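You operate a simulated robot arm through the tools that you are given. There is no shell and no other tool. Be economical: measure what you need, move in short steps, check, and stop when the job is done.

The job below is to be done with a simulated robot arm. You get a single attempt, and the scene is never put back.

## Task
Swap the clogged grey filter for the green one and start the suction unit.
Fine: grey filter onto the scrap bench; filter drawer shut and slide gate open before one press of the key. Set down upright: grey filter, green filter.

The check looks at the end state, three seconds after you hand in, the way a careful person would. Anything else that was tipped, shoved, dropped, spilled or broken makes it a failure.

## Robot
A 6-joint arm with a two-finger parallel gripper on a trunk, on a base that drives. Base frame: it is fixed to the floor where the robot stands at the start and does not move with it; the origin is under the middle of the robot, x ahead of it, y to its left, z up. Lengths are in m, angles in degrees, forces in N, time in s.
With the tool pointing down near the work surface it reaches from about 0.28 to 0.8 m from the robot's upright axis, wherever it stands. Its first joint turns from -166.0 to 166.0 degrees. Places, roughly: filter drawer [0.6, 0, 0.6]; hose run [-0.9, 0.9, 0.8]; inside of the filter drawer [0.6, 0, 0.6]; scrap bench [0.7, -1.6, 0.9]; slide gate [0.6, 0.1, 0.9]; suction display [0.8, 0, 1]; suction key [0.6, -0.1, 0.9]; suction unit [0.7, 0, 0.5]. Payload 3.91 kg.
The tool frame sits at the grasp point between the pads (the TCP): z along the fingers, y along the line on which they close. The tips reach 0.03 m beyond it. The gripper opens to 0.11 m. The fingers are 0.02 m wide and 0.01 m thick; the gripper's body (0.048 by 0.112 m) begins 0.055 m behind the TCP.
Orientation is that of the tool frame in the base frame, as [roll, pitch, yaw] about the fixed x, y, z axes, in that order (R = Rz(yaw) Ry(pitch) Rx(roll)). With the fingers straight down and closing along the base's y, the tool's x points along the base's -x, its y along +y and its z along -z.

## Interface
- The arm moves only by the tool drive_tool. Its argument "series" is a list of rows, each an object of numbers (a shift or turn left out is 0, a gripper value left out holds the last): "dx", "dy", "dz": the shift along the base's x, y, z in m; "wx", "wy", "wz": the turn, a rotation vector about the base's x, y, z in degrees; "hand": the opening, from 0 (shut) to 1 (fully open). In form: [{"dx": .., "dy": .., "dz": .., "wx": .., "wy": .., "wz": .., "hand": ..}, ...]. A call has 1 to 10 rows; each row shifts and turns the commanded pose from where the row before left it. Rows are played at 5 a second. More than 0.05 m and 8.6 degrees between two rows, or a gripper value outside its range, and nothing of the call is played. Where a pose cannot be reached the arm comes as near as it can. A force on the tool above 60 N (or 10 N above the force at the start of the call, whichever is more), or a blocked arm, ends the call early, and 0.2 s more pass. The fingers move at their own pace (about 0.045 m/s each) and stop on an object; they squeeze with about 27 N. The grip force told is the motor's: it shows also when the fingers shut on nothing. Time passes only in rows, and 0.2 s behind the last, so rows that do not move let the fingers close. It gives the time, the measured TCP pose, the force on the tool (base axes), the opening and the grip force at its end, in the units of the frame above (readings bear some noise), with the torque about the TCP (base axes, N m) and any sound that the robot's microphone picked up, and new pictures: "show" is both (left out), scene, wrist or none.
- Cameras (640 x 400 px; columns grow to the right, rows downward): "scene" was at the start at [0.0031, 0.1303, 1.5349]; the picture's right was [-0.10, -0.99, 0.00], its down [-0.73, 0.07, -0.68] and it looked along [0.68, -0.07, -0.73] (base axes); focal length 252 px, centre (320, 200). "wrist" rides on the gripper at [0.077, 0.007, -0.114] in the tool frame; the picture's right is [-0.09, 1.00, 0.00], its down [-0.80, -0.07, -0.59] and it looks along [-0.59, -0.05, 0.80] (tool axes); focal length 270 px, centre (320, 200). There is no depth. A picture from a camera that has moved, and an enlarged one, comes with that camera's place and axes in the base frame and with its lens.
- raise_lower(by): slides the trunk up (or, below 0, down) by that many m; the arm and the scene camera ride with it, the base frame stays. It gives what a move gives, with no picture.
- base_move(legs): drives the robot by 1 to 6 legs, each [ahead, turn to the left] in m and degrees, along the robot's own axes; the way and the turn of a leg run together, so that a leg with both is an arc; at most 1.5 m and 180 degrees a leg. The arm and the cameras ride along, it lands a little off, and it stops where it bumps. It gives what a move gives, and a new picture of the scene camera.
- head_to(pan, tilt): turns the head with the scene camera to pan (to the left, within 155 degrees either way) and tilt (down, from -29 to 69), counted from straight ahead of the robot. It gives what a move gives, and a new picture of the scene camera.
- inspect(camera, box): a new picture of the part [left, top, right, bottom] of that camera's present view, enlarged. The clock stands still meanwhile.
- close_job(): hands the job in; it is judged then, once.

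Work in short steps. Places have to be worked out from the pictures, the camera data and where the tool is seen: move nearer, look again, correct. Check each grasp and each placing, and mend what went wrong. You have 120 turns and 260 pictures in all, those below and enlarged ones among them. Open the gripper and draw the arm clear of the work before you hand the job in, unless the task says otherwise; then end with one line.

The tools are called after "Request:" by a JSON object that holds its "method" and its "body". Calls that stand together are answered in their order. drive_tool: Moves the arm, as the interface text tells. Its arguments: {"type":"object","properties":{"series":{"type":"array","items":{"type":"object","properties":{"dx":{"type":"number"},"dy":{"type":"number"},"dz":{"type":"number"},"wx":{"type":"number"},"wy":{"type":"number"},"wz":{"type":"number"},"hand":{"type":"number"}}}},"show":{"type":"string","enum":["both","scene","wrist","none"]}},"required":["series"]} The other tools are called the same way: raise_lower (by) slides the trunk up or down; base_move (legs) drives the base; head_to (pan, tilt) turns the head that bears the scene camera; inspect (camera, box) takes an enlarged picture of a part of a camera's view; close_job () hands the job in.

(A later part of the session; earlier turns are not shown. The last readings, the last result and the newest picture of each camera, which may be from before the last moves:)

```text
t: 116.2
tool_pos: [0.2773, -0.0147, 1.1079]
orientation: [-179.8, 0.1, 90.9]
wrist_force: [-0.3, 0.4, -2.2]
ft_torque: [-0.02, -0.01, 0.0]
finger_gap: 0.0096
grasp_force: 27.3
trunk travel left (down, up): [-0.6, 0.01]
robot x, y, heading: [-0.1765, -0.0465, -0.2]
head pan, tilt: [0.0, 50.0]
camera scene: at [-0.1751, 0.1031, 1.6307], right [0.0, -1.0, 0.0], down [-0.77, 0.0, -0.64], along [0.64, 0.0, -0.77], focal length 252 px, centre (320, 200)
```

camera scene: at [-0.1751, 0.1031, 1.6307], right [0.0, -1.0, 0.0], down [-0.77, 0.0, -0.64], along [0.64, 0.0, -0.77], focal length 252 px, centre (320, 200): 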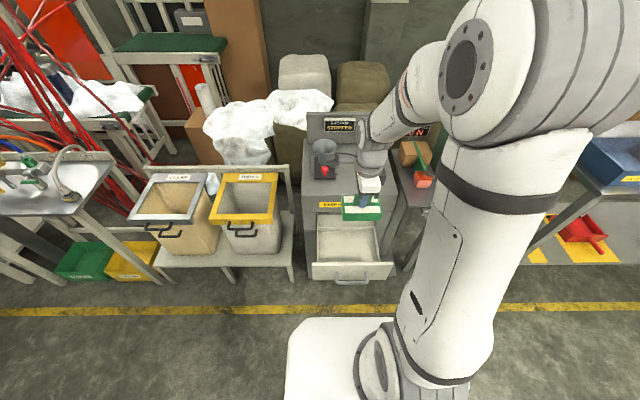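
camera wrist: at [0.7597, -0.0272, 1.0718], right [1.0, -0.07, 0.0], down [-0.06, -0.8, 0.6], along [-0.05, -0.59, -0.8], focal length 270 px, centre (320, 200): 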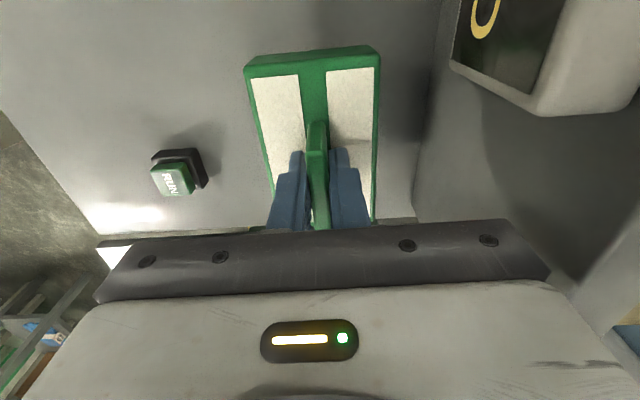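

I move over the drawer position and lower the trunk, then check the drawer interior for a seat.

Request:
{"method": "drive_tool", "body": {"series": [{"dx": 0.04, "dy": -0.003}, {"dx": 0.04}, {"dx": 0.032}, {}], "show": "none"}}

Request:
{"method": "raise_lower", "body": {"by": -0.2}}

Request:
{"method": "drive_tool", "body": {"series": [{"wz": -1}]}}

Request:
{"method": "inspect", "body": {"camera": "scene", "box": [290, 100, 450, 240]}}

```text
t: 117.2
tool_pos: [0.3885, -0.0182, 1.1069]
orientation: [-179.8, 0.0, 90.9]
wrist_force: [-0.1, 0.2, -1.3]
ft_torque: [-0.01, 0.05, 0.0]
finger_gap: 0.0095
grasp_force: 26.7
trunk travel left (down, up): [-0.6, 0.01]
robot x, y, heading: [-0.1756, -0.0454, -0.0]
head pan, tilt: [0.0, 50.0]
```

```text
t: 119.4
tool_pos: [0.3895, -0.018, 0.9048]
orientation: [-179.7, 0.1, 90.8]
wrist_force: [-0.3, 0.0, -1.7]
ft_torque: [-0.01, 0.02, 0.0]
finger_gap: 0.0099
grasp_force: 27.0
trunk travel left (down, up): [-0.4, 0.21]
robot x, y, heading: [-0.1735, -0.048, -0.0]
head pan, tilt: [0.0, 50.0]
```

```text
t: 119.8
tool_pos: [0.3876, -0.0178, 0.9062]
orientation: [-179.7, 0.1, 89.8]
wrist_force: [0.3, 0.3, -1.3]
ft_torque: [0.0, 0.01, -0.03]
finger_gap: 0.0096
grasp_force: 27.0
trunk travel left (down, up): [-0.4, 0.21]
robot x, y, heading: [-0.1752, -0.047, -0.2]
head pan, tilt: [0.0, 50.0]
camera scene: at [-0.1734, 0.1031, 1.4307], right [0.0, -1.0, 0.0], down [-0.77, 0.0, -0.64], along [0.64, 0.0, -0.77], focal length 252 px, centre (320, 200)
camera wrist: at [0.3957, 0.0601, 1.0206], right [1.0, -0.09, 0.0], down [-0.07, -0.8, 0.6], along [-0.06, -0.59, -0.8], focal length 270 px, centre (320, 200)
```

scene: 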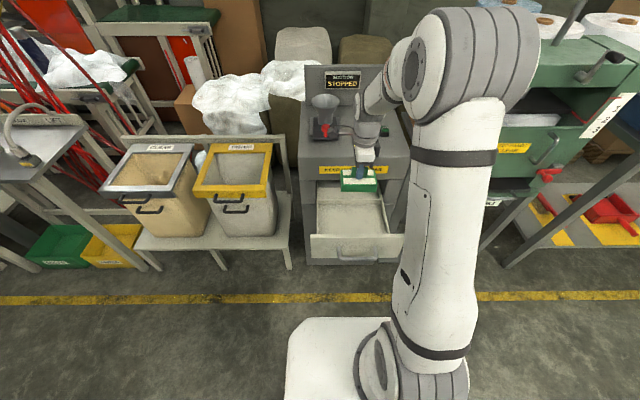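
wrist: 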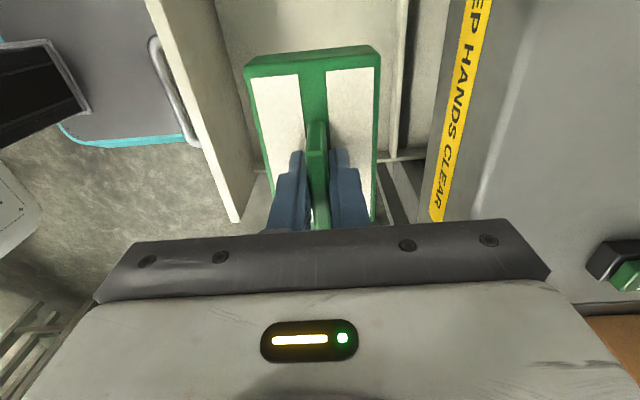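

```text
2.86 times, centred on (370, 170) of scene
camera zoom: at [-0.1734, 0.1031, 1.4307], right [0.0, -1.0, 0.0], down [-0.77, 0.0, -0.64], along [0.64, 0.0, -0.77], focal length 721 px, centre (177, 286)
```

zoom: 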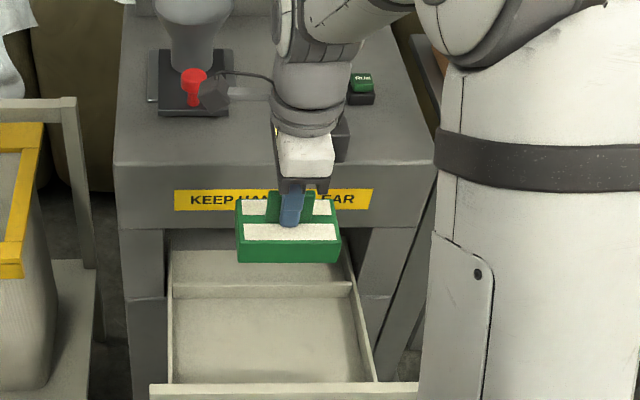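

The drawer's front compartment is empty and flat. I lower the green filter where the grey one stood.

Request:
{"method": "drive_tool", "body": {"series": [{"dz": -0.04}, {"dz": -0.045}, {"dz": -0.045}, {"dz": -0.04}, {"dz": -0.02}, {"dz": -0.01}, {}]}}

Request:
{"method": "inspect", "body": {"camera": "scene", "box": [290, 140, 450, 260]}}

```text
t: 121.4
tool_pos: [0.3888, -0.0182, 0.7069]
orientation: [-179.7, 0.0, 89.9]
wrist_force: [0.7, 0.2, -1.1]
ft_torque: [0.04, 0.01, 0.01]
finger_gap: 0.0096
grasp_force: 26.6
trunk travel left (down, up): [-0.4, 0.21]
robot x, y, heading: [-0.1742, -0.0449, -0.2]
head pan, tilt: [0.0, 50.0]
camera scene: at [-0.1733, 0.1031, 1.4307], right [0.0, -1.0, 0.0], down [-0.77, 0.0, -0.64], along [0.64, 0.0, -0.77], focal length 252 px, centre (320, 200)
camera wrist: at [0.3957, 0.0596, 0.8211], right [1.0, -0.09, 0.0], down [-0.07, -0.8, 0.6], along [-0.06, -0.59, -0.8], focal length 270 px, centre (320, 200)
```

scene: 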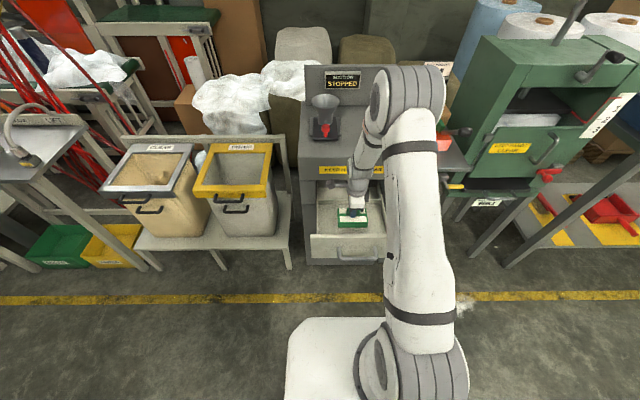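
wrist: 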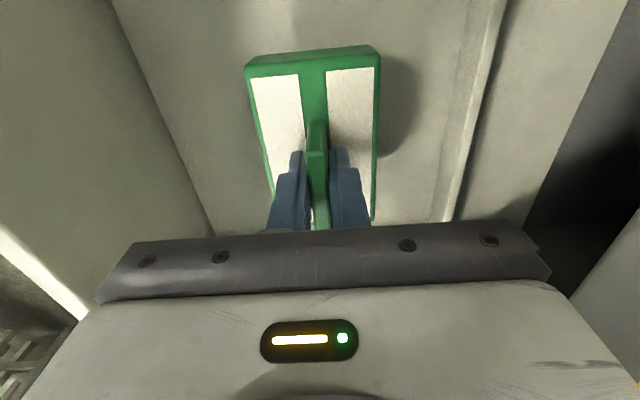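

```text
3.33 times, centred on (370, 200) of scene
camera zoom: at [-0.1733, 0.1031, 1.4307], right [0.0, -1.0, 0.0], down [-0.77, 0.0, -0.64], along [0.64, 0.0, -0.77], focal length 841 px, centre (153, 200)
```

zoom: 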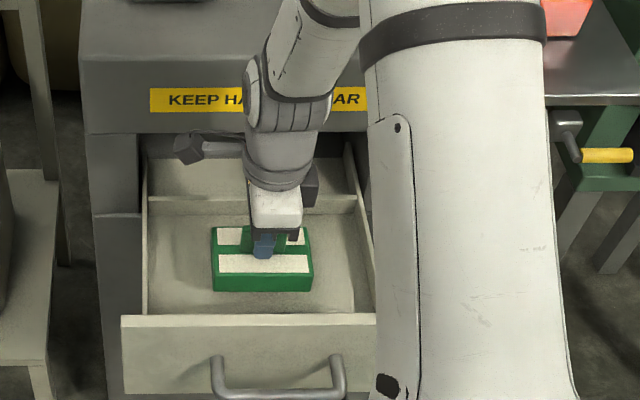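

Last two centimetres slowly, to contact.

Request:
{"method": "drive_tool", "body": {"series": [{"dz": -0.008}, {"dz": -0.006}, {"dz": -0.004}, {"dz": -0.003}, {"dz": -0.003}, {}], "show": "none"}}

```text
t: 122.8
tool_pos: [0.3887, -0.0178, 0.6814]
orientation: [-179.7, 0.1, 89.9]
wrist_force: [-0.5, -0.2, -1.0]
ft_torque: [0.0, -0.01, 0.01]
finger_gap: 0.0095
grasp_force: 27.1
trunk travel left (down, up): [-0.4, 0.21]
robot x, y, heading: [-0.1767, -0.0465, 0.0]
head pan, tilt: [0.0, 50.0]
```

No contact yet; a few more millimetres.

Request:
{"method": "drive_tool", "body": {"series": [{"dz": -0.003}, {"dz": -0.003}, {"dz": -0.003}, {}], "show": "none"}}

```text
t: 123.8
tool_pos: [0.3927, -0.0178, 0.6789]
orientation: [179.4, -0.1, 89.8]
wrist_force: [2.0, -1.0, 30.7]
ft_torque: [0.0, 1.04, 0.03]
finger_gap: 0.0096
grasp_force: 26.7
trunk travel left (down, up): [-0.4, 0.21]
robot x, y, heading: [-0.1734, -0.0479, -0.1]
head pan, tilt: [0.0, 50.0]
stopped in row 4: the force on the tool passed its limit (the readings are from after the stop); the commanded pose is now the measured one
```

Contact at the bottom (floor appears very slightly sloped, as with the grey filter). I ease by 1.5 mm, and release.

Request:
{"method": "drive_tool", "body": {"series": [{"dz": 0.0015, "dx": -0.002}, {"hand": 0.5}, {}, {}, {}, {"dz": 0.02}, {"dz": 0.03}, {"dz": 0.04}, {"dz": 0.04}, {}], "show": "wrist"}}

Request:
{"method": "inspect", "body": {"camera": "scene", "box": [290, 140, 450, 260]}}

```text
t: 126.0
tool_pos: [0.3887, -0.0191, 0.8096]
orientation: [180.0, 0.1, 89.8]
wrist_force: [0.6, -0.5, 0.5]
ft_torque: [0.03, -0.02, 0.0]
finger_gap: 0.055
grasp_force: 0.0
trunk travel left (down, up): [-0.4, 0.21]
robot x, y, heading: [-0.176, -0.0474, -0.1]
head pan, tilt: [0.0, 50.0]
camera wrist: at [0.3953, 0.0586, 0.9233], right [1.0, -0.09, 0.0], down [-0.07, -0.8, 0.6], along [-0.05, -0.59, -0.8], focal length 270 px, centre (320, 200)
```

wrist: 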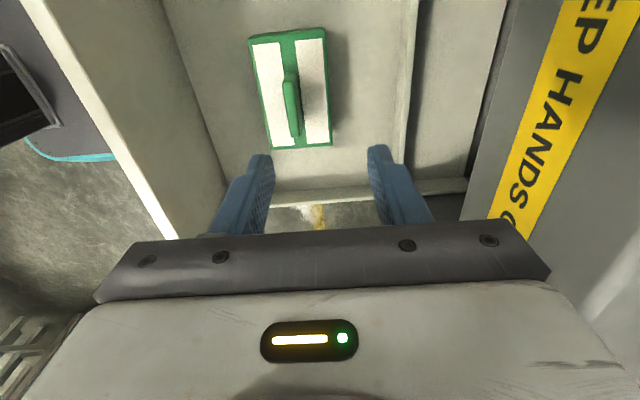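

```text
3.33 times, centred on (370, 200) of scene
camera zoom: at [-0.1737, 0.1031, 1.4306], right [0.0, -1.0, 0.0], down [-0.77, 0.0, -0.64], along [0.64, 0.0, -0.77], focal length 841 px, centre (153, 200)
```

zoom: 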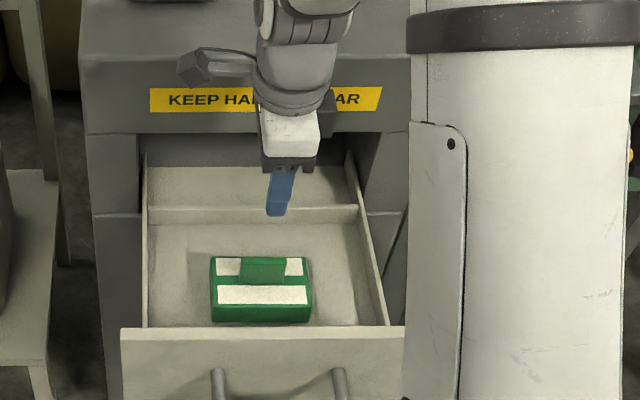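

The filter and drawer ended ~1–2 cm further toward me. I enlarge to check that the filter stands flat.

Request:
{"method": "inspect", "body": {"camera": "wrist", "box": [200, 10, 420, 180]}}

Request:
{"method": "inspect", "body": {"camera": "scene", "box": [320, 190, 390, 230]}}

```text
2.35 times, centred on (310, 95) of wrist
camera zoom: at [0.3953, 0.0586, 0.9233], right [1.0, -0.09, 0.0], down [-0.07, -0.8, 0.6], along [-0.05, -0.59, -0.8], focal length 636 px, centre (344, 447)
```

zoom: 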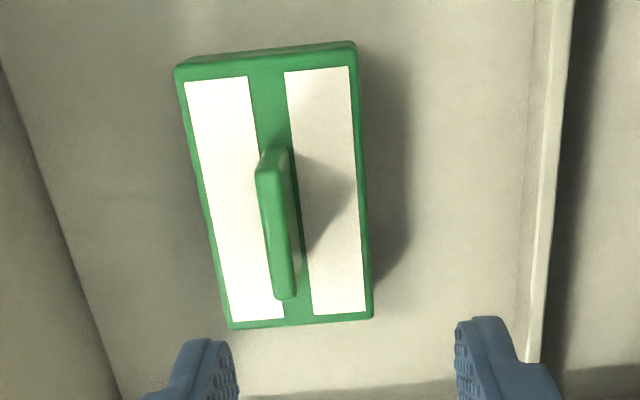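

```text
9.14 times, centred on (355, 210) of scene
camera zoom: at [-0.1737, 0.1031, 1.4306], right [0.0, -1.0, 0.0], down [-0.77, 0.0, -0.64], along [0.64, 0.0, -0.77], focal length 2307 px, centre (0, 109)
```

zoom: 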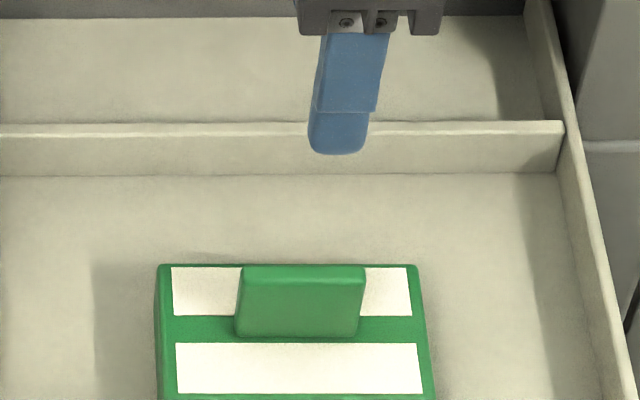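

The filter stands flat inside. To shut the drawer I'll push on the handle bar with closed fingers pointing down: rise, move in front of it, rotate the tool 90° back.

Request:
{"method": "drive_tool", "body": {"series": [{"dz": 0.045, "hand": 0}, {"dz": 0.045}, {"dx": -0.045, "wz": 8.5}, {"dx": -0.045, "wz": 8.5}, {"dx": -0.045, "wz": 8.5}, {"dx": -0.045, "wz": 8.5}, {"dx": -0.025, "wz": 8.5}, {"dx": -0.02, "wz": 8.5}, {"wz": 8.5}, {"wz": 8.5}], "show": "none"}}

Request:
{"method": "drive_tool", "body": {"series": [{"wz": 8.5}, {"wz": 8.5}, {"wz": 5}, {}]}}

```text
t: 128.2
tool_pos: [0.1652, -0.0174, 0.8972]
orientation: [179.9, -0.1, 157.9]
wrist_force: [0.1, -0.4, -0.8]
ft_torque: [-0.01, 0.0, 0.0]
finger_gap: 0.0001
grasp_force: 26.7
trunk travel left (down, up): [-0.4, 0.21]
robot x, y, heading: [-0.1729, -0.0467, -0.1]
head pan, tilt: [0.0, 50.0]
```

```text
t: 129.2
tool_pos: [0.1642, -0.0188, 0.8973]
orientation: [179.7, -0.1, 179.9]
wrist_force: [0.0, -0.5, -0.2]
ft_torque: [0.01, 0.02, 0.01]
finger_gap: 0.0
grasp_force: 26.9
trunk travel left (down, up): [-0.4, 0.21]
robot x, y, heading: [-0.1722, -0.0456, -0.1]
head pan, tilt: [0.0, 50.0]
camera scene: at [-0.1737, 0.1031, 1.4307], right [0.0, -1.0, 0.0], down [-0.77, 0.0, -0.64], along [0.64, 0.0, -0.77], focal length 252 px, centre (320, 200)
camera wrist: at [0.0872, -0.0109, 1.0117], right [0.09, 1.0, 0.0], down [0.8, -0.07, 0.59], along [0.59, -0.05, -0.8], focal length 270 px, centre (320, 200)
```

scene: 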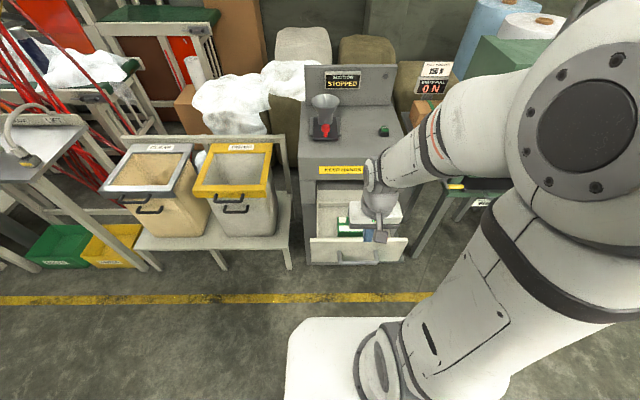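
wrist: 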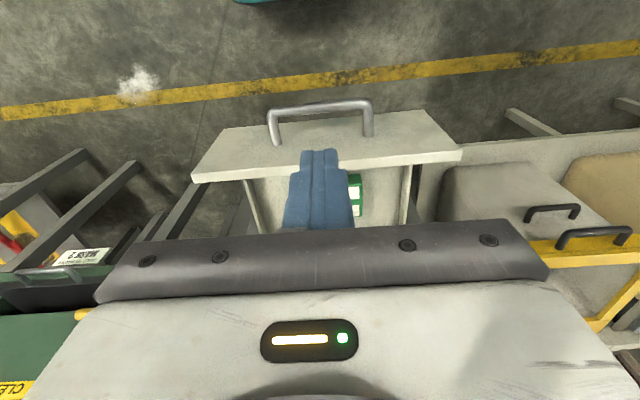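

Bar centre now at x≈0.19, y −0.02. I go to x≈0.145 and lower in front of it.

Request:
{"method": "drive_tool", "body": {"series": [{"dx": -0.02, "dy": 0.0}, {"dz": -0.045}, {"dz": -0.045}, {"dz": -0.045}, {"dz": -0.045}, {"dz": -0.035}, {}]}}

```text
t: 130.8
tool_pos: [0.1795, -0.0144, 0.6902]
orientation: [179.8, 0.0, 179.9]
wrist_force: [-0.3, -0.2, -0.1]
ft_torque: [0.02, 0.05, -0.02]
finger_gap: 0.0001
grasp_force: 26.9
out of reach, approached as far as the arm can: row 1, 2, 3, 4
trunk travel left (down, up): [-0.4, 0.21]
robot x, y, heading: [-0.1741, -0.0482, -0.1]
head pan, tilt: [0.0, 50.0]
camera scene: at [-0.1731, 0.1031, 1.4306], right [0.0, -1.0, 0.0], down [-0.77, 0.0, -0.64], along [0.64, 0.0, -0.77], focal length 252 px, centre (320, 200)
camera wrist: at [0.1018, -0.0078, 0.804], right [0.09, 1.0, 0.0], down [0.8, -0.07, 0.59], along [0.59, -0.05, -0.8], focal length 270 px, centre (320, 200)
```

scene: 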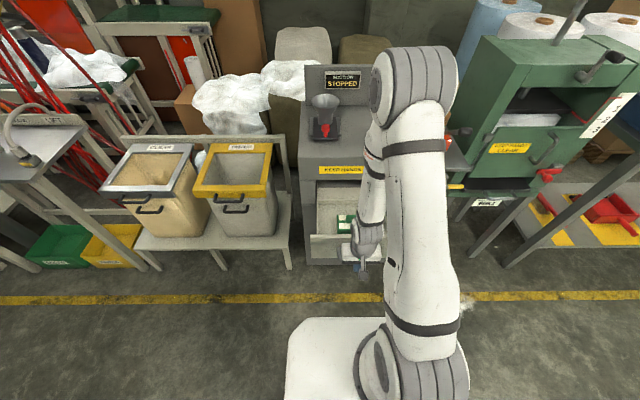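
wrist: 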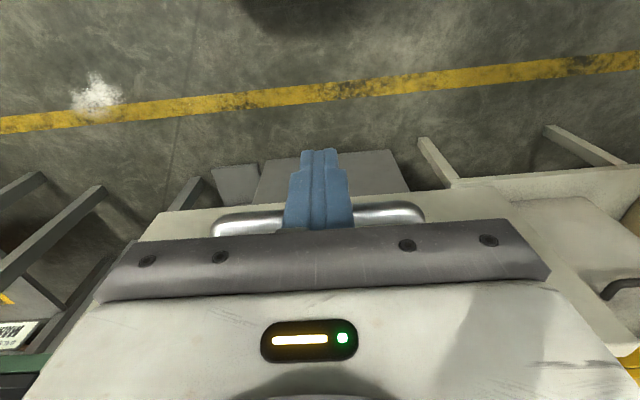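

The fingers are right in front of the bar, untouched. I push forward in steps.

Request:
{"method": "drive_tool", "body": {"series": [{"dx": 0.02, "dz": -0.006}, {"dx": 0.02, "dz": -0.004}, {"dx": 0.02}, {"dx": 0.02}, {"dx": 0.02}, {"dx": 0.02}, {}]}}

```text
t: 132.4
tool_pos: [0.2982, -0.0126, 0.6813]
orientation: [179.7, -0.1, 179.8]
wrist_force: [0.1, -0.5, 0.7]
ft_torque: [0.0, -0.02, -0.03]
finger_gap: 0.0
grasp_force: 27.8
trunk travel left (down, up): [-0.4, 0.21]
robot x, y, heading: [-0.1745, -0.0438, -0.1]
head pan, tilt: [0.0, 50.0]
camera scene: at [-0.1734, 0.1031, 1.4307], right [0.0, -1.0, 0.0], down [-0.77, 0.0, -0.64], along [0.64, 0.0, -0.77], focal length 252 px, centre (320, 200)
camera wrist: at [0.2217, -0.0057, 0.7955], right [0.09, 1.0, 0.0], down [0.8, -0.07, 0.59], along [0.59, -0.05, -0.8], focal length 270 px, centre (320, 200)
```

scene: 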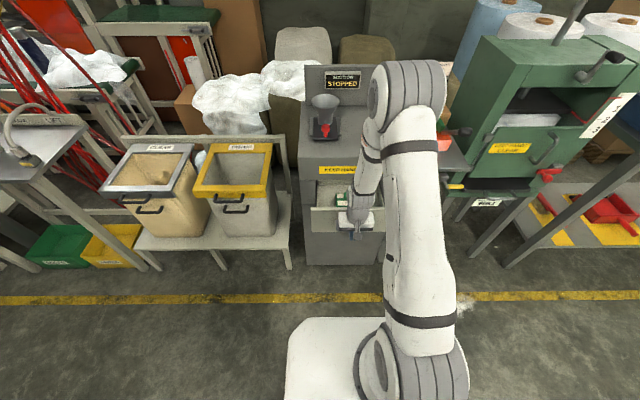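
wrist: 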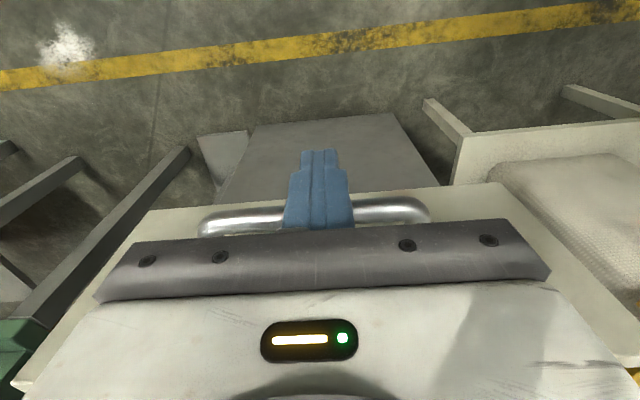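

The drawer slides in easily. I continue more slowly.

Request:
{"method": "drive_tool", "body": {"series": [{"dx": 0.015}, {"dx": 0.015}, {"dx": 0.015}, {"dx": 0.015}, {"dx": 0.015}, {"dx": 0.015}, {"dx": 0.015}, {}]}}

```text
t: 134.2
tool_pos: [0.4055, -0.0137, 0.68]
orientation: [179.8, 0.1, 179.9]
wrist_force: [-0.7, 0.0, 0.5]
ft_torque: [0.05, -0.02, 0.0]
finger_gap: 0.0001
grasp_force: 27.4
trunk travel left (down, up): [-0.4, 0.21]
robot x, y, heading: [-0.1776, -0.0487, 0.2]
head pan, tilt: [0.0, 50.0]
camera scene: at [-0.1734, 0.1031, 1.4307], right [0.0, -1.0, 0.0], down [-0.77, 0.0, -0.64], along [0.64, 0.0, -0.77], focal length 252 px, centre (320, 200)
camera wrist: at [0.3276, -0.0064, 0.7952], right [0.09, 1.0, 0.0], down [0.8, -0.07, 0.6], along [0.59, -0.05, -0.8], focal length 270 px, centre (320, 200)
```

scene: 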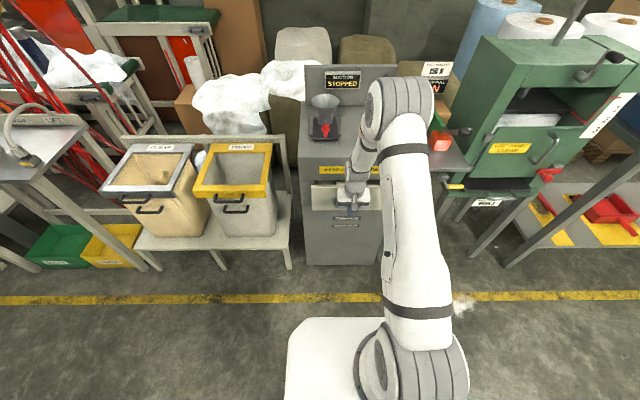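
wrist: 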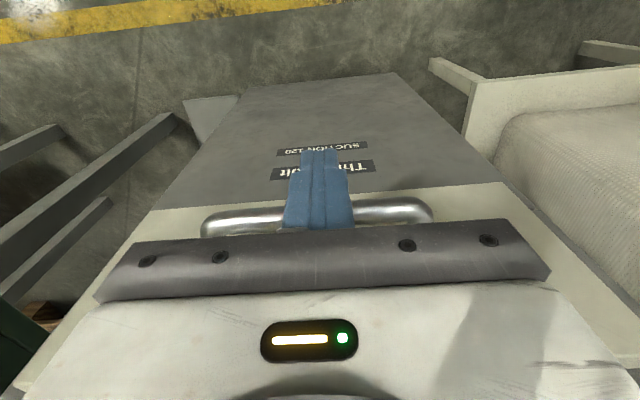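

Nearly shut. I push the last centimetres in small steps until it stops.

Request:
{"method": "drive_tool", "body": {"series": [{"dx": 0.01}, {"dx": 0.008}, {"dx": 0.006}, {"dx": 0.005}, {"dx": 0.005}, {"dx": 0.005}, {}]}}

Request:
{"method": "inspect", "body": {"camera": "scene", "box": [280, 120, 420, 240]}}

```text
t: 135.4
tool_pos: [0.4243, -0.0146, 0.6766]
orientation: [180.0, -1.6, 179.8]
wrist_force: [-15.8, 0.3, 1.2]
ft_torque: [0.0, -0.04, 0.18]
finger_gap: 0.0003
grasp_force: 27.3
trunk travel left (down, up): [-0.4, 0.21]
robot x, y, heading: [-0.1747, -0.0475, -0.3]
head pan, tilt: [0.0, 50.0]
stopped in row 5: the force on the tool passed its limit (the readings are from after the stop); the commanded pose is now the measured one
camera scene: at [-0.1756, 0.103, 1.4306], right [0.0, -1.0, 0.0], down [-0.77, 0.0, -0.64], along [0.64, 0.0, -0.77], focal length 252 px, centre (320, 200)
camera wrist: at [0.3504, -0.0067, 0.7936], right [0.09, 1.0, 0.0], down [0.82, -0.07, 0.57], along [0.57, -0.05, -0.82], focal length 270 px, centre (320, 200)
```

scene: 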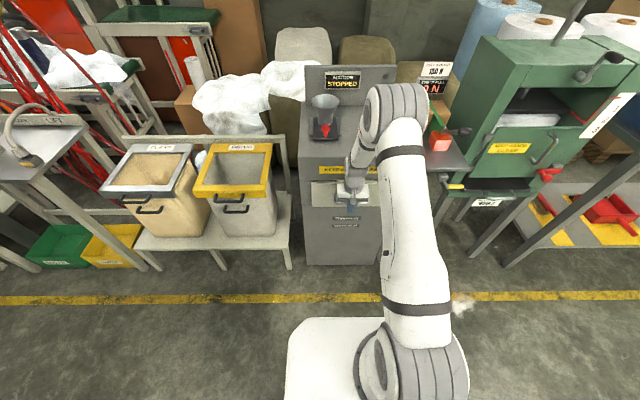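
wrist: 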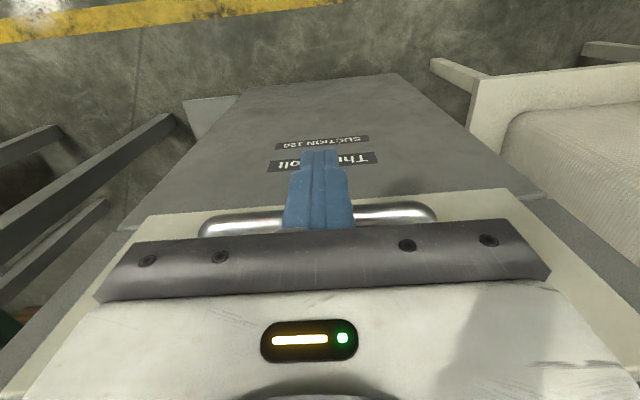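

```text
3.33 times, centred on (350, 180) of scene
camera zoom: at [-0.1756, 0.103, 1.4306], right [0.0, -1.0, 0.0], down [-0.77, 0.0, -0.64], along [0.64, 0.0, -0.77], focal length 841 px, centre (220, 267)
```

zoom: 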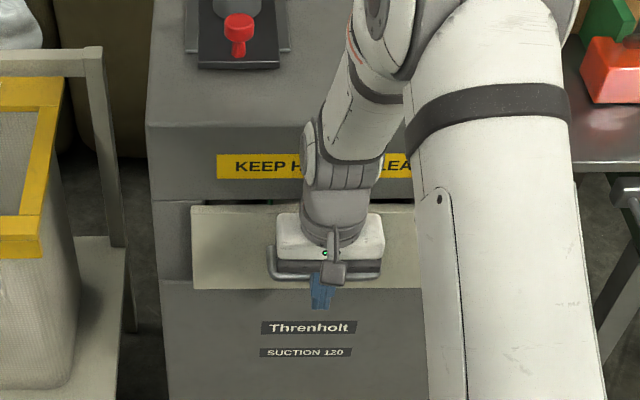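

It stopped with a firm push. I back off and check whether the drawer is fully shut.

Request:
{"method": "drive_tool", "body": {"series": [{"dx": -0.03}, {"dx": -0.04}, {"dx": -0.02, "dz": 0.045}, {"dz": 0.05, "wy": -1.6}, {"dz": 0.05}, {"dz": 0.05}, {"dx": -0.03}], "show": "wrist"}}

Request:
{"method": "inspect", "body": {"camera": "scene", "box": [280, 120, 420, 240]}}

```text
t: 137.0
tool_pos: [0.3092, -0.014, 0.8723]
orientation: [179.9, 0.4, 179.9]
wrist_force: [-0.2, -0.1, 0.7]
ft_torque: [0.01, -0.02, 0.0]
finger_gap: 0.0002
grasp_force: 27.2
trunk travel left (down, up): [-0.4, 0.21]
robot x, y, heading: [-0.1766, -0.0433, 0.0]
head pan, tilt: [0.0, 50.0]
camera wrist: at [0.2296, -0.0056, 0.9872], right [0.09, 1.0, 0.0], down [0.8, -0.07, 0.6], along [0.6, -0.05, -0.8], focal length 270 px, centre (320, 200)
```

wrist: 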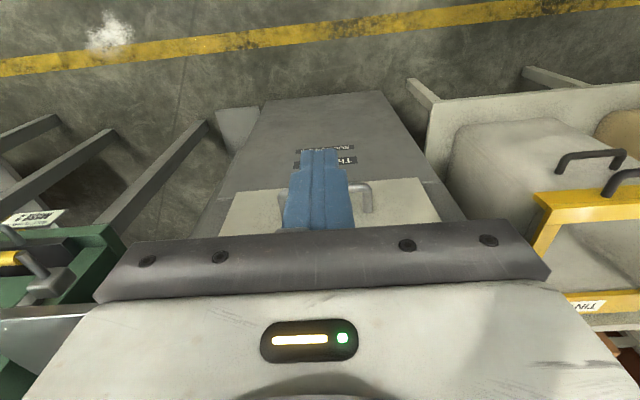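

```text
3.33 times, centred on (350, 180) of scene
camera zoom: at [-0.1742, 0.1031, 1.4307], right [0.0, -1.0, 0.0], down [-0.77, 0.0, -0.64], along [0.64, 0.0, -0.77], focal length 841 px, centre (220, 267)
```

zoom: 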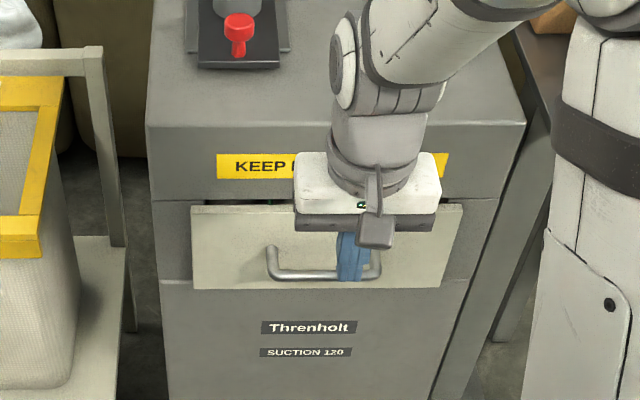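

I enlarge the upper edge of the drawer.

Request:
{"method": "inspect", "body": {"camera": "scene", "box": [300, 165, 400, 215]}}

Request:
{"method": "head_to", "body": {"pan": 0, "tilt": 35}}

Request:
{"method": "inspect", "body": {"camera": "scene", "box": [300, 205, 400, 305]}}

```text
6.40 times, centred on (350, 190) of scene
camera zoom: at [-0.1742, 0.1031, 1.4307], right [0.0, -1.0, 0.0], down [-0.77, 0.0, -0.64], along [0.64, 0.0, -0.77], focal length 1615 px, centre (128, 264)
```

zoom: 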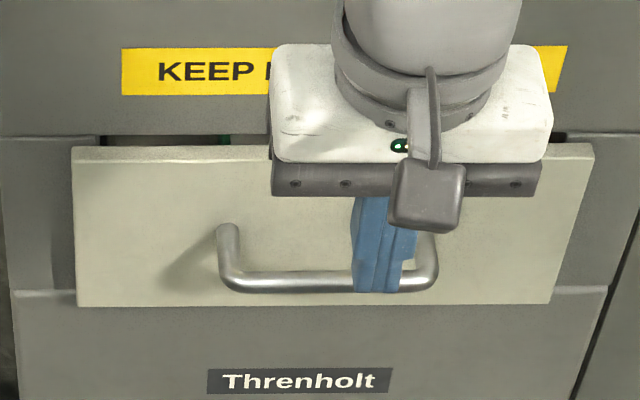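

```text
t: 137.8
tool_pos: [0.3083, -0.0131, 0.8734]
orientation: [180.0, 0.5, 179.9]
wrist_force: [0.3, 1.2, 0.0]
ft_torque: [-0.02, -0.02, -0.01]
finger_gap: 0.0001
grasp_force: 27.5
trunk travel left (down, up): [-0.4, 0.21]
robot x, y, heading: [-0.1689, -0.0489, 0.1]
head pan, tilt: [0.0, 35.0]
camera scene: at [-0.1628, 0.1031, 1.4523], right [0.0, -1.0, 0.0], down [-0.57, 0.0, -0.82], along [0.82, 0.0, -0.57], focal length 252 px, centre (320, 200)
```

scene: 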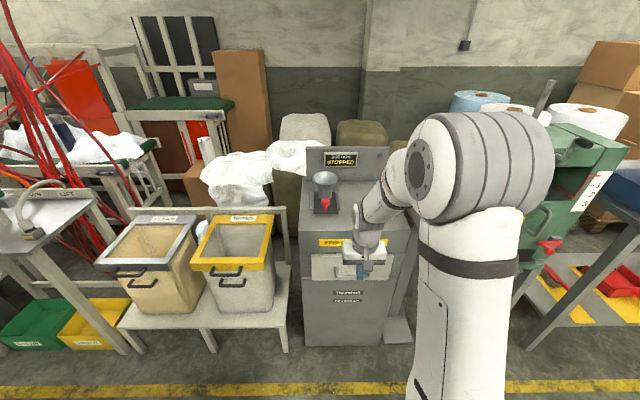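

```text
4.00 times, centred on (350, 255) of scene
camera zoom: at [-0.1628, 0.1031, 1.4523], right [0.0, -1.0, 0.0], down [-0.57, 0.0, -0.82], along [0.82, 0.0, -0.57], focal length 1009 px, centre (200, -20)
```

zoom: 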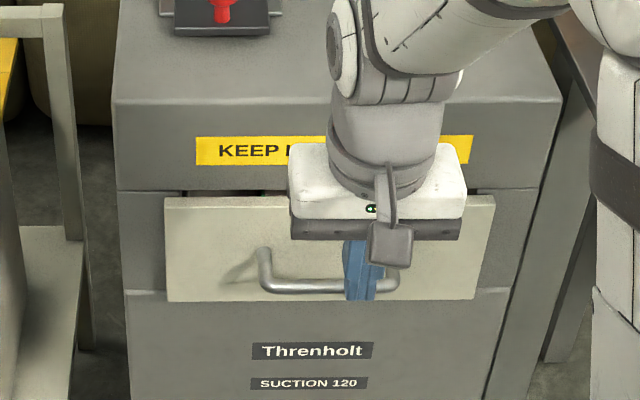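

Compared with the initial closed view, the panel protrudes the same relative to the unit front (±2 mm): drawer is shut. Next the slide gate: I raise and move toward it to look with the wrist camera.

Request:
{"method": "drive_tool", "body": {"series": [{"dz": 0.045}, {"dz": 0.045, "dy": 0.02}, {"dz": 0.045, "dy": 0.02}, {"dz": 0.03, "dy": 0.03, "hand": 0.5}, {"dx": 0.04, "dy": 0.025}, {"dx": 0.04}, {"dx": 0.03}, {}]}}

Request:
{"method": "inspect", "body": {"camera": "wrist", "box": [240, 40, 440, 230]}}

```text
t: 139.6
tool_pos: [0.4166, 0.0802, 1.0384]
orientation: [179.9, 0.3, 179.9]
wrist_force: [0.5, 0.2, 0.3]
ft_torque: [0.0, -0.02, 0.02]
finger_gap: 0.0547
grasp_force: 0.1
trunk travel left (down, up): [-0.4, 0.21]
robot x, y, heading: [-0.1733, -0.0449, -0.1]
head pan, tilt: [0.0, 35.0]
camera scene: at [-0.1626, 0.1032, 1.4524], right [0.0, -1.0, 0.0], down [-0.57, 0.0, -0.82], along [0.82, 0.0, -0.57], focal length 252 px, centre (320, 200)
camera wrist: at [0.3388, 0.0876, 1.1521], right [0.09, 1.0, 0.0], down [0.8, -0.07, 0.6], along [0.6, -0.05, -0.8], focal length 270 px, centre (320, 200)
```

scene: 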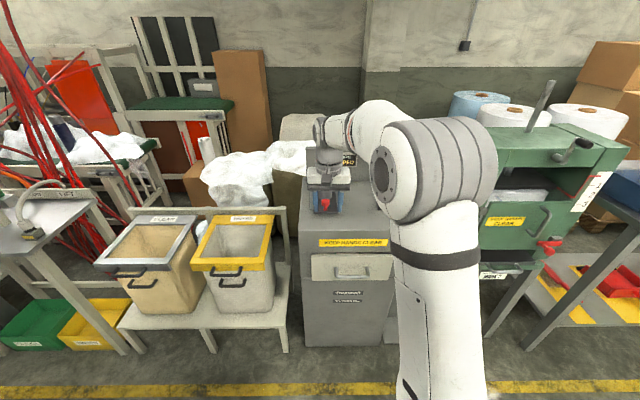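
wrist: 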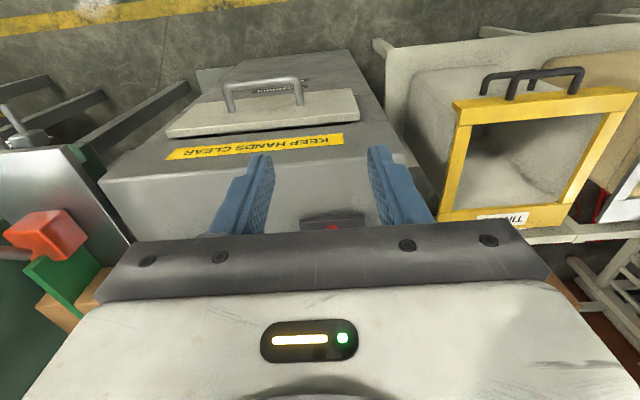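

```text
2.11 times, centred on (340, 135) of wrist
camera zoom: at [0.3388, 0.0876, 1.1521], right [0.09, 1.0, 0.0], down [0.8, -0.07, 0.6], along [0.6, -0.05, -0.8], focal length 569 px, centre (278, 337)
```

zoom: 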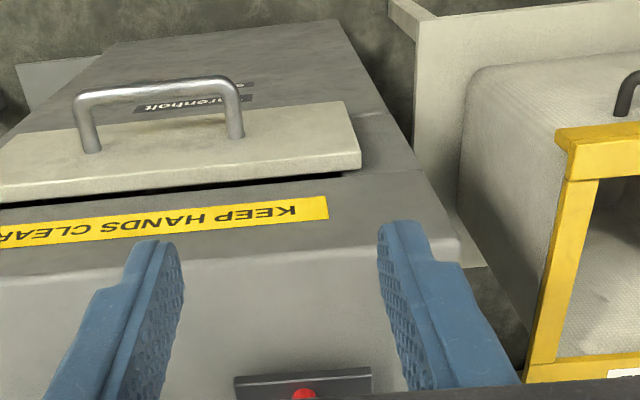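

The gate plate with red knob is ahead. I tilt the fingers forward 45° (keeping the hand away from the funnel) and approach.

Request:
{"method": "drive_tool", "body": {"series": [{"wy": -7.5}, {"wy": -7.5, "dz": -0.02}, {"wy": -7.5, "dz": -0.02}, {"wy": -7.5, "dz": -0.02}, {"wy": -7.5, "dx": 0.02}, {"wy": -7.5, "dx": 0.02}, {}]}}

Request:
{"method": "inspect", "body": {"camera": "scene", "box": [280, 150, 400, 230]}}

```text
t: 141.2
tool_pos: [0.4588, 0.0822, 0.9783]
orientation: [179.7, 45.4, 179.9]
wrist_force: [-0.4, -0.5, 0.5]
ft_torque: [0.01, -0.03, -0.02]
finger_gap: 0.0549
grasp_force: 0.1
trunk travel left (down, up): [-0.4, 0.21]
robot x, y, heading: [-0.1769, -0.0461, -0.5]
head pan, tilt: [0.0, 35.0]
camera scene: at [-0.1628, 0.1032, 1.4524], right [0.0, -1.0, 0.0], down [-0.57, 0.0, -0.82], along [0.82, 0.0, -0.57], focal length 252 px, centre (320, 200)
camera wrist: at [0.3224, 0.0895, 1.0033], right [0.06, 1.0, 0.07], down [0.14, -0.07, 0.99], along [0.99, -0.05, -0.14], focal length 270 px, centre (320, 200)
```

scene: 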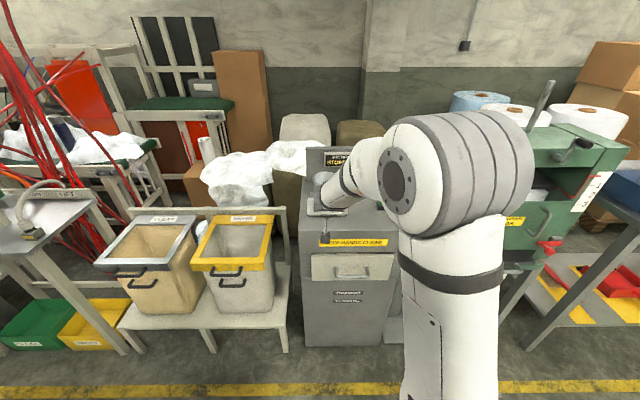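
wrist: 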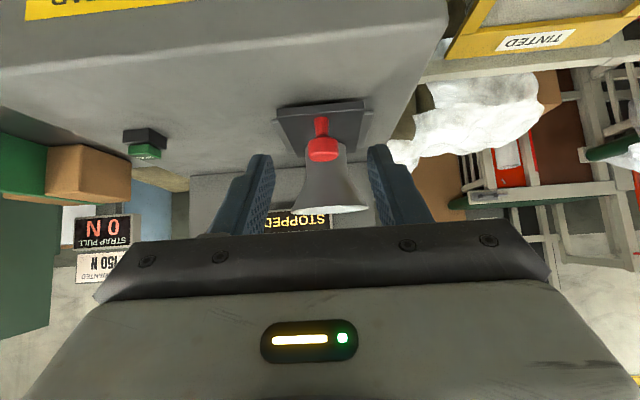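

```text
5.00 times, centred on (340, 190) of scene
camera zoom: at [-0.1628, 0.1032, 1.4524], right [0.0, -1.0, 0.0], down [-0.57, 0.0, -0.82], along [0.82, 0.0, -0.57], focal length 1262 px, centre (220, 250)
```

zoom: 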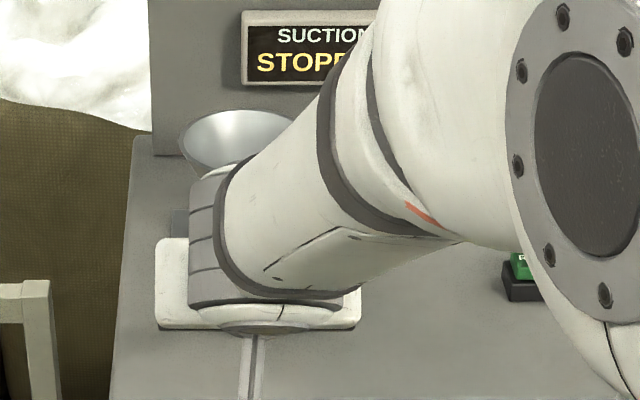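

I enlarge the wrist view of knob and plate.

Request:
{"method": "inspect", "body": {"camera": "wrist", "box": [250, 80, 400, 220]}}

```text
2.86 times, centred on (325, 150) of wrist
camera zoom: at [0.3224, 0.0895, 1.0033], right [0.06, 1.0, 0.07], down [0.14, -0.07, 0.99], along [0.99, -0.05, -0.14], focal length 772 px, centre (306, 343)
```

zoom: 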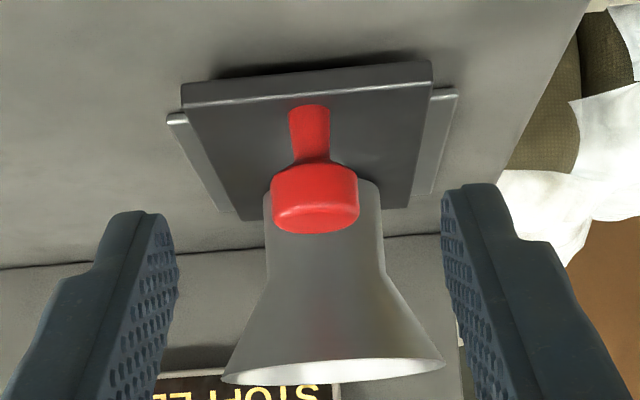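

Knob head at ≈(0.586, 0.083, 0.915), plate top 0.884, rails along x; so it opens by pulling toward me. I move the pads around the knob head.

Request:
{"method": "drive_tool", "body": {"series": [{"dx": 0.03, "dz": -0.005}, {"dx": 0.03, "dz": -0.015}, {"dx": 0.03, "dz": -0.015}, {"dx": 0.018, "dz": -0.012}, {"dx": 0.01, "dz": -0.007}, {}], "show": "wrist"}}

Request:
{"method": "inspect", "body": {"camera": "wrist", "box": [230, 80, 420, 230]}}

```text
t: 142.6
tool_pos: [0.5765, 0.0834, 0.9232]
orientation: [179.8, 45.3, 180.0]
wrist_force: [-0.2, 0.2, 0.8]
ft_torque: [0.0, 0.01, 0.01]
finger_gap: 0.0549
grasp_force: 0.1
trunk travel left (down, up): [-0.4, 0.21]
robot x, y, heading: [-0.1765, -0.046, 0.1]
head pan, tilt: [0.0, 35.0]
camera wrist: at [0.4401, 0.0901, 0.9488], right [0.06, 1.0, 0.07], down [0.14, -0.07, 0.99], along [0.99, -0.05, -0.14], focal length 270 px, centre (320, 200)
```

wrist: 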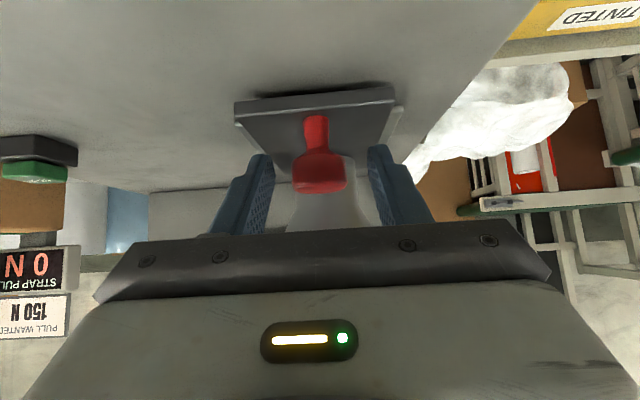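

```text
2.67 times, centred on (325, 155) of wrist
camera zoom: at [0.4401, 0.0901, 0.9488], right [0.06, 1.0, 0.07], down [0.14, -0.07, 0.99], along [0.99, -0.05, -0.14], focal length 721 px, centre (307, 320)
```

zoom: 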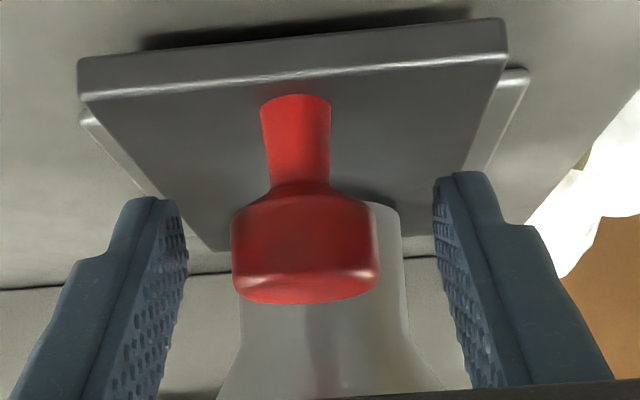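

Knob depth checks out (≈0.587, 0.083, 0.912) between the pads. Close on it.

Request:
{"method": "drive_tool", "body": {"series": [{"hand": 0}, {}, {}, {}, {}], "show": "wrist"}}

```text
t: 143.8
tool_pos: [0.5759, 0.0824, 0.9237]
orientation: [179.8, 45.3, 179.9]
wrist_force: [0.2, -5.6, -0.5]
ft_torque: [-0.08, 0.05, -0.15]
finger_gap: 0.031
grasp_force: 45.5
trunk travel left (down, up): [-0.4, 0.21]
robot x, y, heading: [-0.1735, -0.0476, -0.1]
head pan, tilt: [0.0, 35.0]
camera wrist: at [0.4399, 0.0894, 0.949], right [0.06, 1.0, 0.07], down [0.14, -0.07, 0.99], along [0.99, -0.05, -0.14], focal length 270 px, centre (320, 200)
```

wrist: 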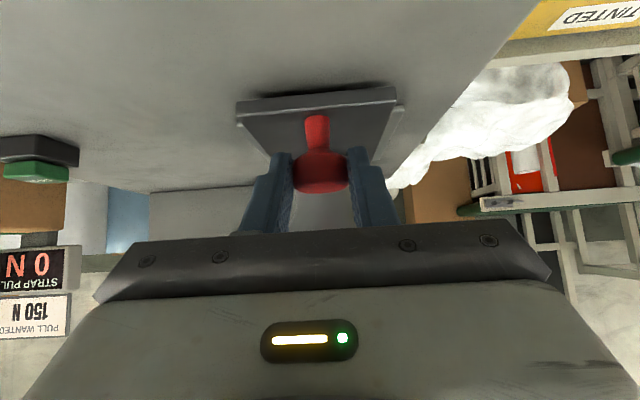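

Knob gripped (31 mm). I pull toward me in small steps.

Request:
{"method": "drive_tool", "body": {"series": [{"dx": -0.005, "dy": -0.001}, {"dx": -0.01}, {"dx": -0.01}, {"dx": -0.01}, {}], "show": "wrist"}}

```text
t: 145.0
tool_pos: [0.5415, 0.0816, 0.9227]
orientation: [179.9, 45.2, 180.0]
wrist_force: [-0.3, 9.4, -5.5]
ft_torque: [0.17, 0.21, 0.27]
finger_gap: 0.0311
grasp_force: 45.3
trunk travel left (down, up): [-0.4, 0.21]
robot x, y, heading: [-0.1737, -0.048, -0.2]
head pan, tilt: [0.0, 35.0]
camera wrist: at [0.4049, 0.0888, 0.9493], right [0.06, 1.0, 0.06], down [0.14, -0.07, 0.99], along [0.99, -0.05, -0.15], focal length 270 px, centre (320, 200)
```

wrist: 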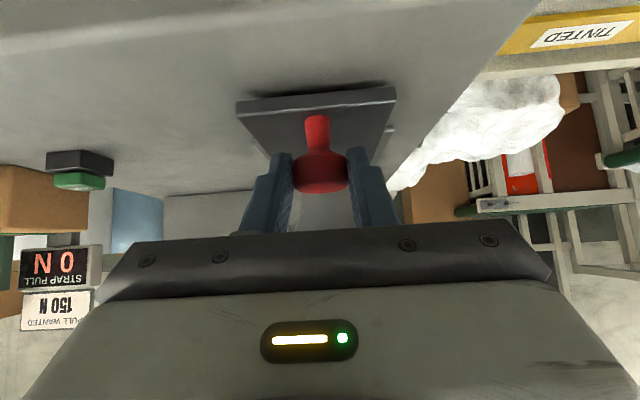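

The plate slides with it. I continue until it meets its stop.

Request:
{"method": "drive_tool", "body": {"series": [{"dx": -0.01, "dy": 0.001}, {"dx": -0.01}, {"dx": -0.01}, {"dx": -0.01}, {"dx": -0.01}, {"dx": -0.01}, {}]}}

```text
t: 146.6
tool_pos: [0.4811, 0.0801, 0.9233]
orientation: [179.8, 45.3, 179.8]
wrist_force: [-1.0, 0.1, 0.2]
ft_torque: [0.0, 0.0, 0.0]
finger_gap: 0.0
grasp_force: 37.3
trunk travel left (down, up): [-0.4, 0.21]
robot x, y, heading: [-0.1729, -0.0455, -0.4]
head pan, tilt: [0.0, 35.0]
camera scene: at [-0.1637, 0.103, 1.4524], right [0.0, -1.0, 0.0], down [-0.57, 0.0, -0.82], along [0.82, 0.0, -0.57], focal length 252 px, centre (320, 200)
camera wrist: at [0.3442, 0.0873, 0.949], right [0.06, 1.0, 0.07], down [0.14, -0.07, 0.99], along [0.99, -0.05, -0.14], focal length 270 px, centre (320, 200)
```

scene: 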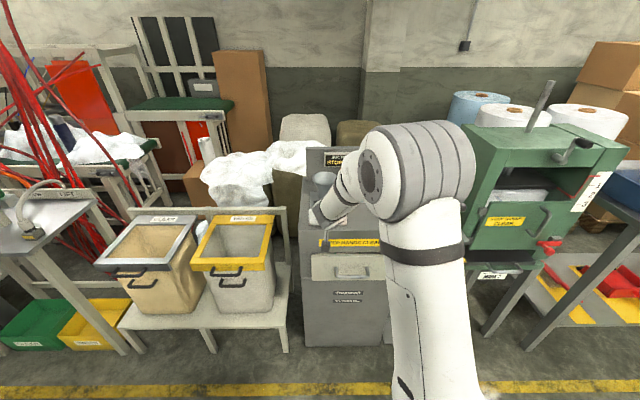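
wrist: 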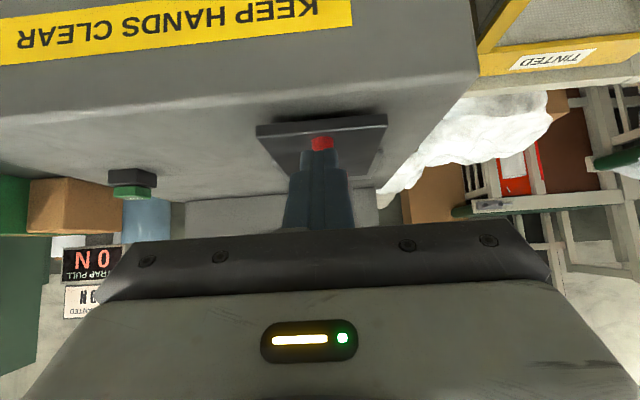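

The fingers slipped off, likely at the gate's stop. I inspect where the plate is.

Request:
{"method": "inspect", "body": {"camera": "wrist", "box": [230, 80, 420, 200]}}

Request:
{"method": "drive_tool", "body": {"series": [{"dx": -0.03, "dz": 0.02}, {"dx": -0.04, "dz": 0.02}, {"dx": -0.03, "dz": 0.02, "hand": 0.5}], "show": "wrist"}}

Request:
{"method": "inspect", "body": {"camera": "wrist", "box": [230, 40, 430, 230]}}

Request:
{"method": "inspect", "body": {"camera": "scene", "box": [290, 140, 410, 240]}}

```text
3.33 times, centred on (325, 140) of wrist
camera zoom: at [0.3442, 0.0873, 0.949], right [0.06, 1.0, 0.07], down [0.14, -0.07, 0.99], along [0.99, -0.05, -0.14], focal length 901 px, centre (303, 400)
```

zoom: 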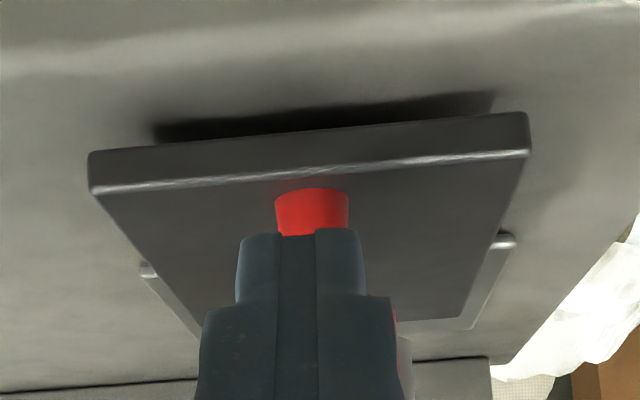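

```text
t: 147.4
tool_pos: [0.3816, 0.0806, 0.9842]
orientation: [179.8, 45.3, 179.8]
wrist_force: [0.7, -0.3, 1.3]
ft_torque: [0.02, 0.01, -0.01]
finger_gap: 0.0327
grasp_force: 0.0
trunk travel left (down, up): [-0.4, 0.21]
robot x, y, heading: [-0.1749, -0.0439, -0.1]
head pan, tilt: [0.0, 35.0]
camera wrist: at [0.2442, 0.0873, 1.0108], right [0.06, 1.0, 0.07], down [0.14, -0.07, 0.99], along [0.99, -0.05, -0.14], focal length 270 px, centre (320, 200)
```

wrist: 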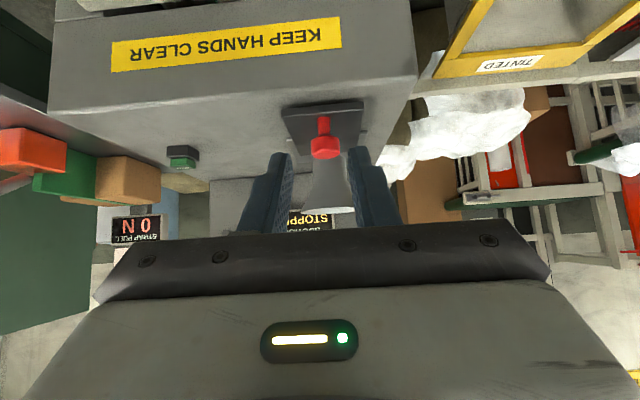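

```text
2.11 times, centred on (330, 135) of wrist
camera zoom: at [0.2442, 0.0873, 1.0108], right [0.06, 1.0, 0.07], down [0.14, -0.07, 0.99], along [0.99, -0.05, -0.14], focal length 569 px, centre (299, 337)
```

zoom: 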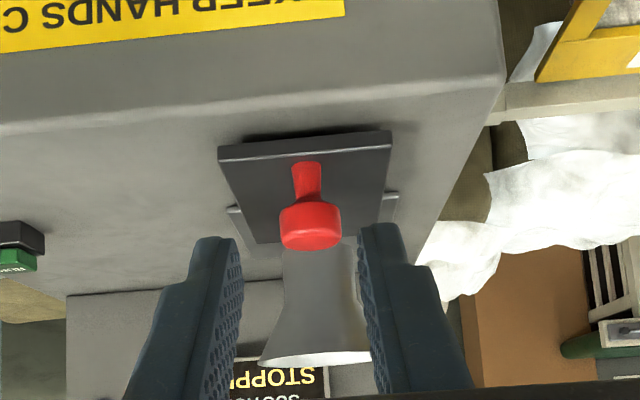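

```text
4.00 times, centred on (350, 190) of scene
camera zoom: at [-0.1632, 0.103, 1.4524], right [0.0, -1.0, 0.0], down [-0.57, 0.0, -0.82], along [0.82, 0.0, -0.57], focal length 1009 px, centre (200, 240)
```

zoom: 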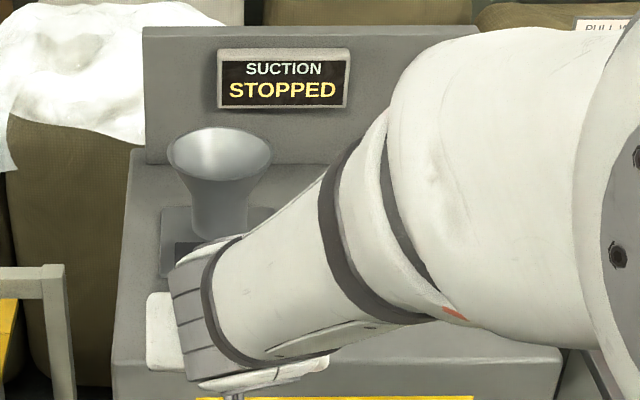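

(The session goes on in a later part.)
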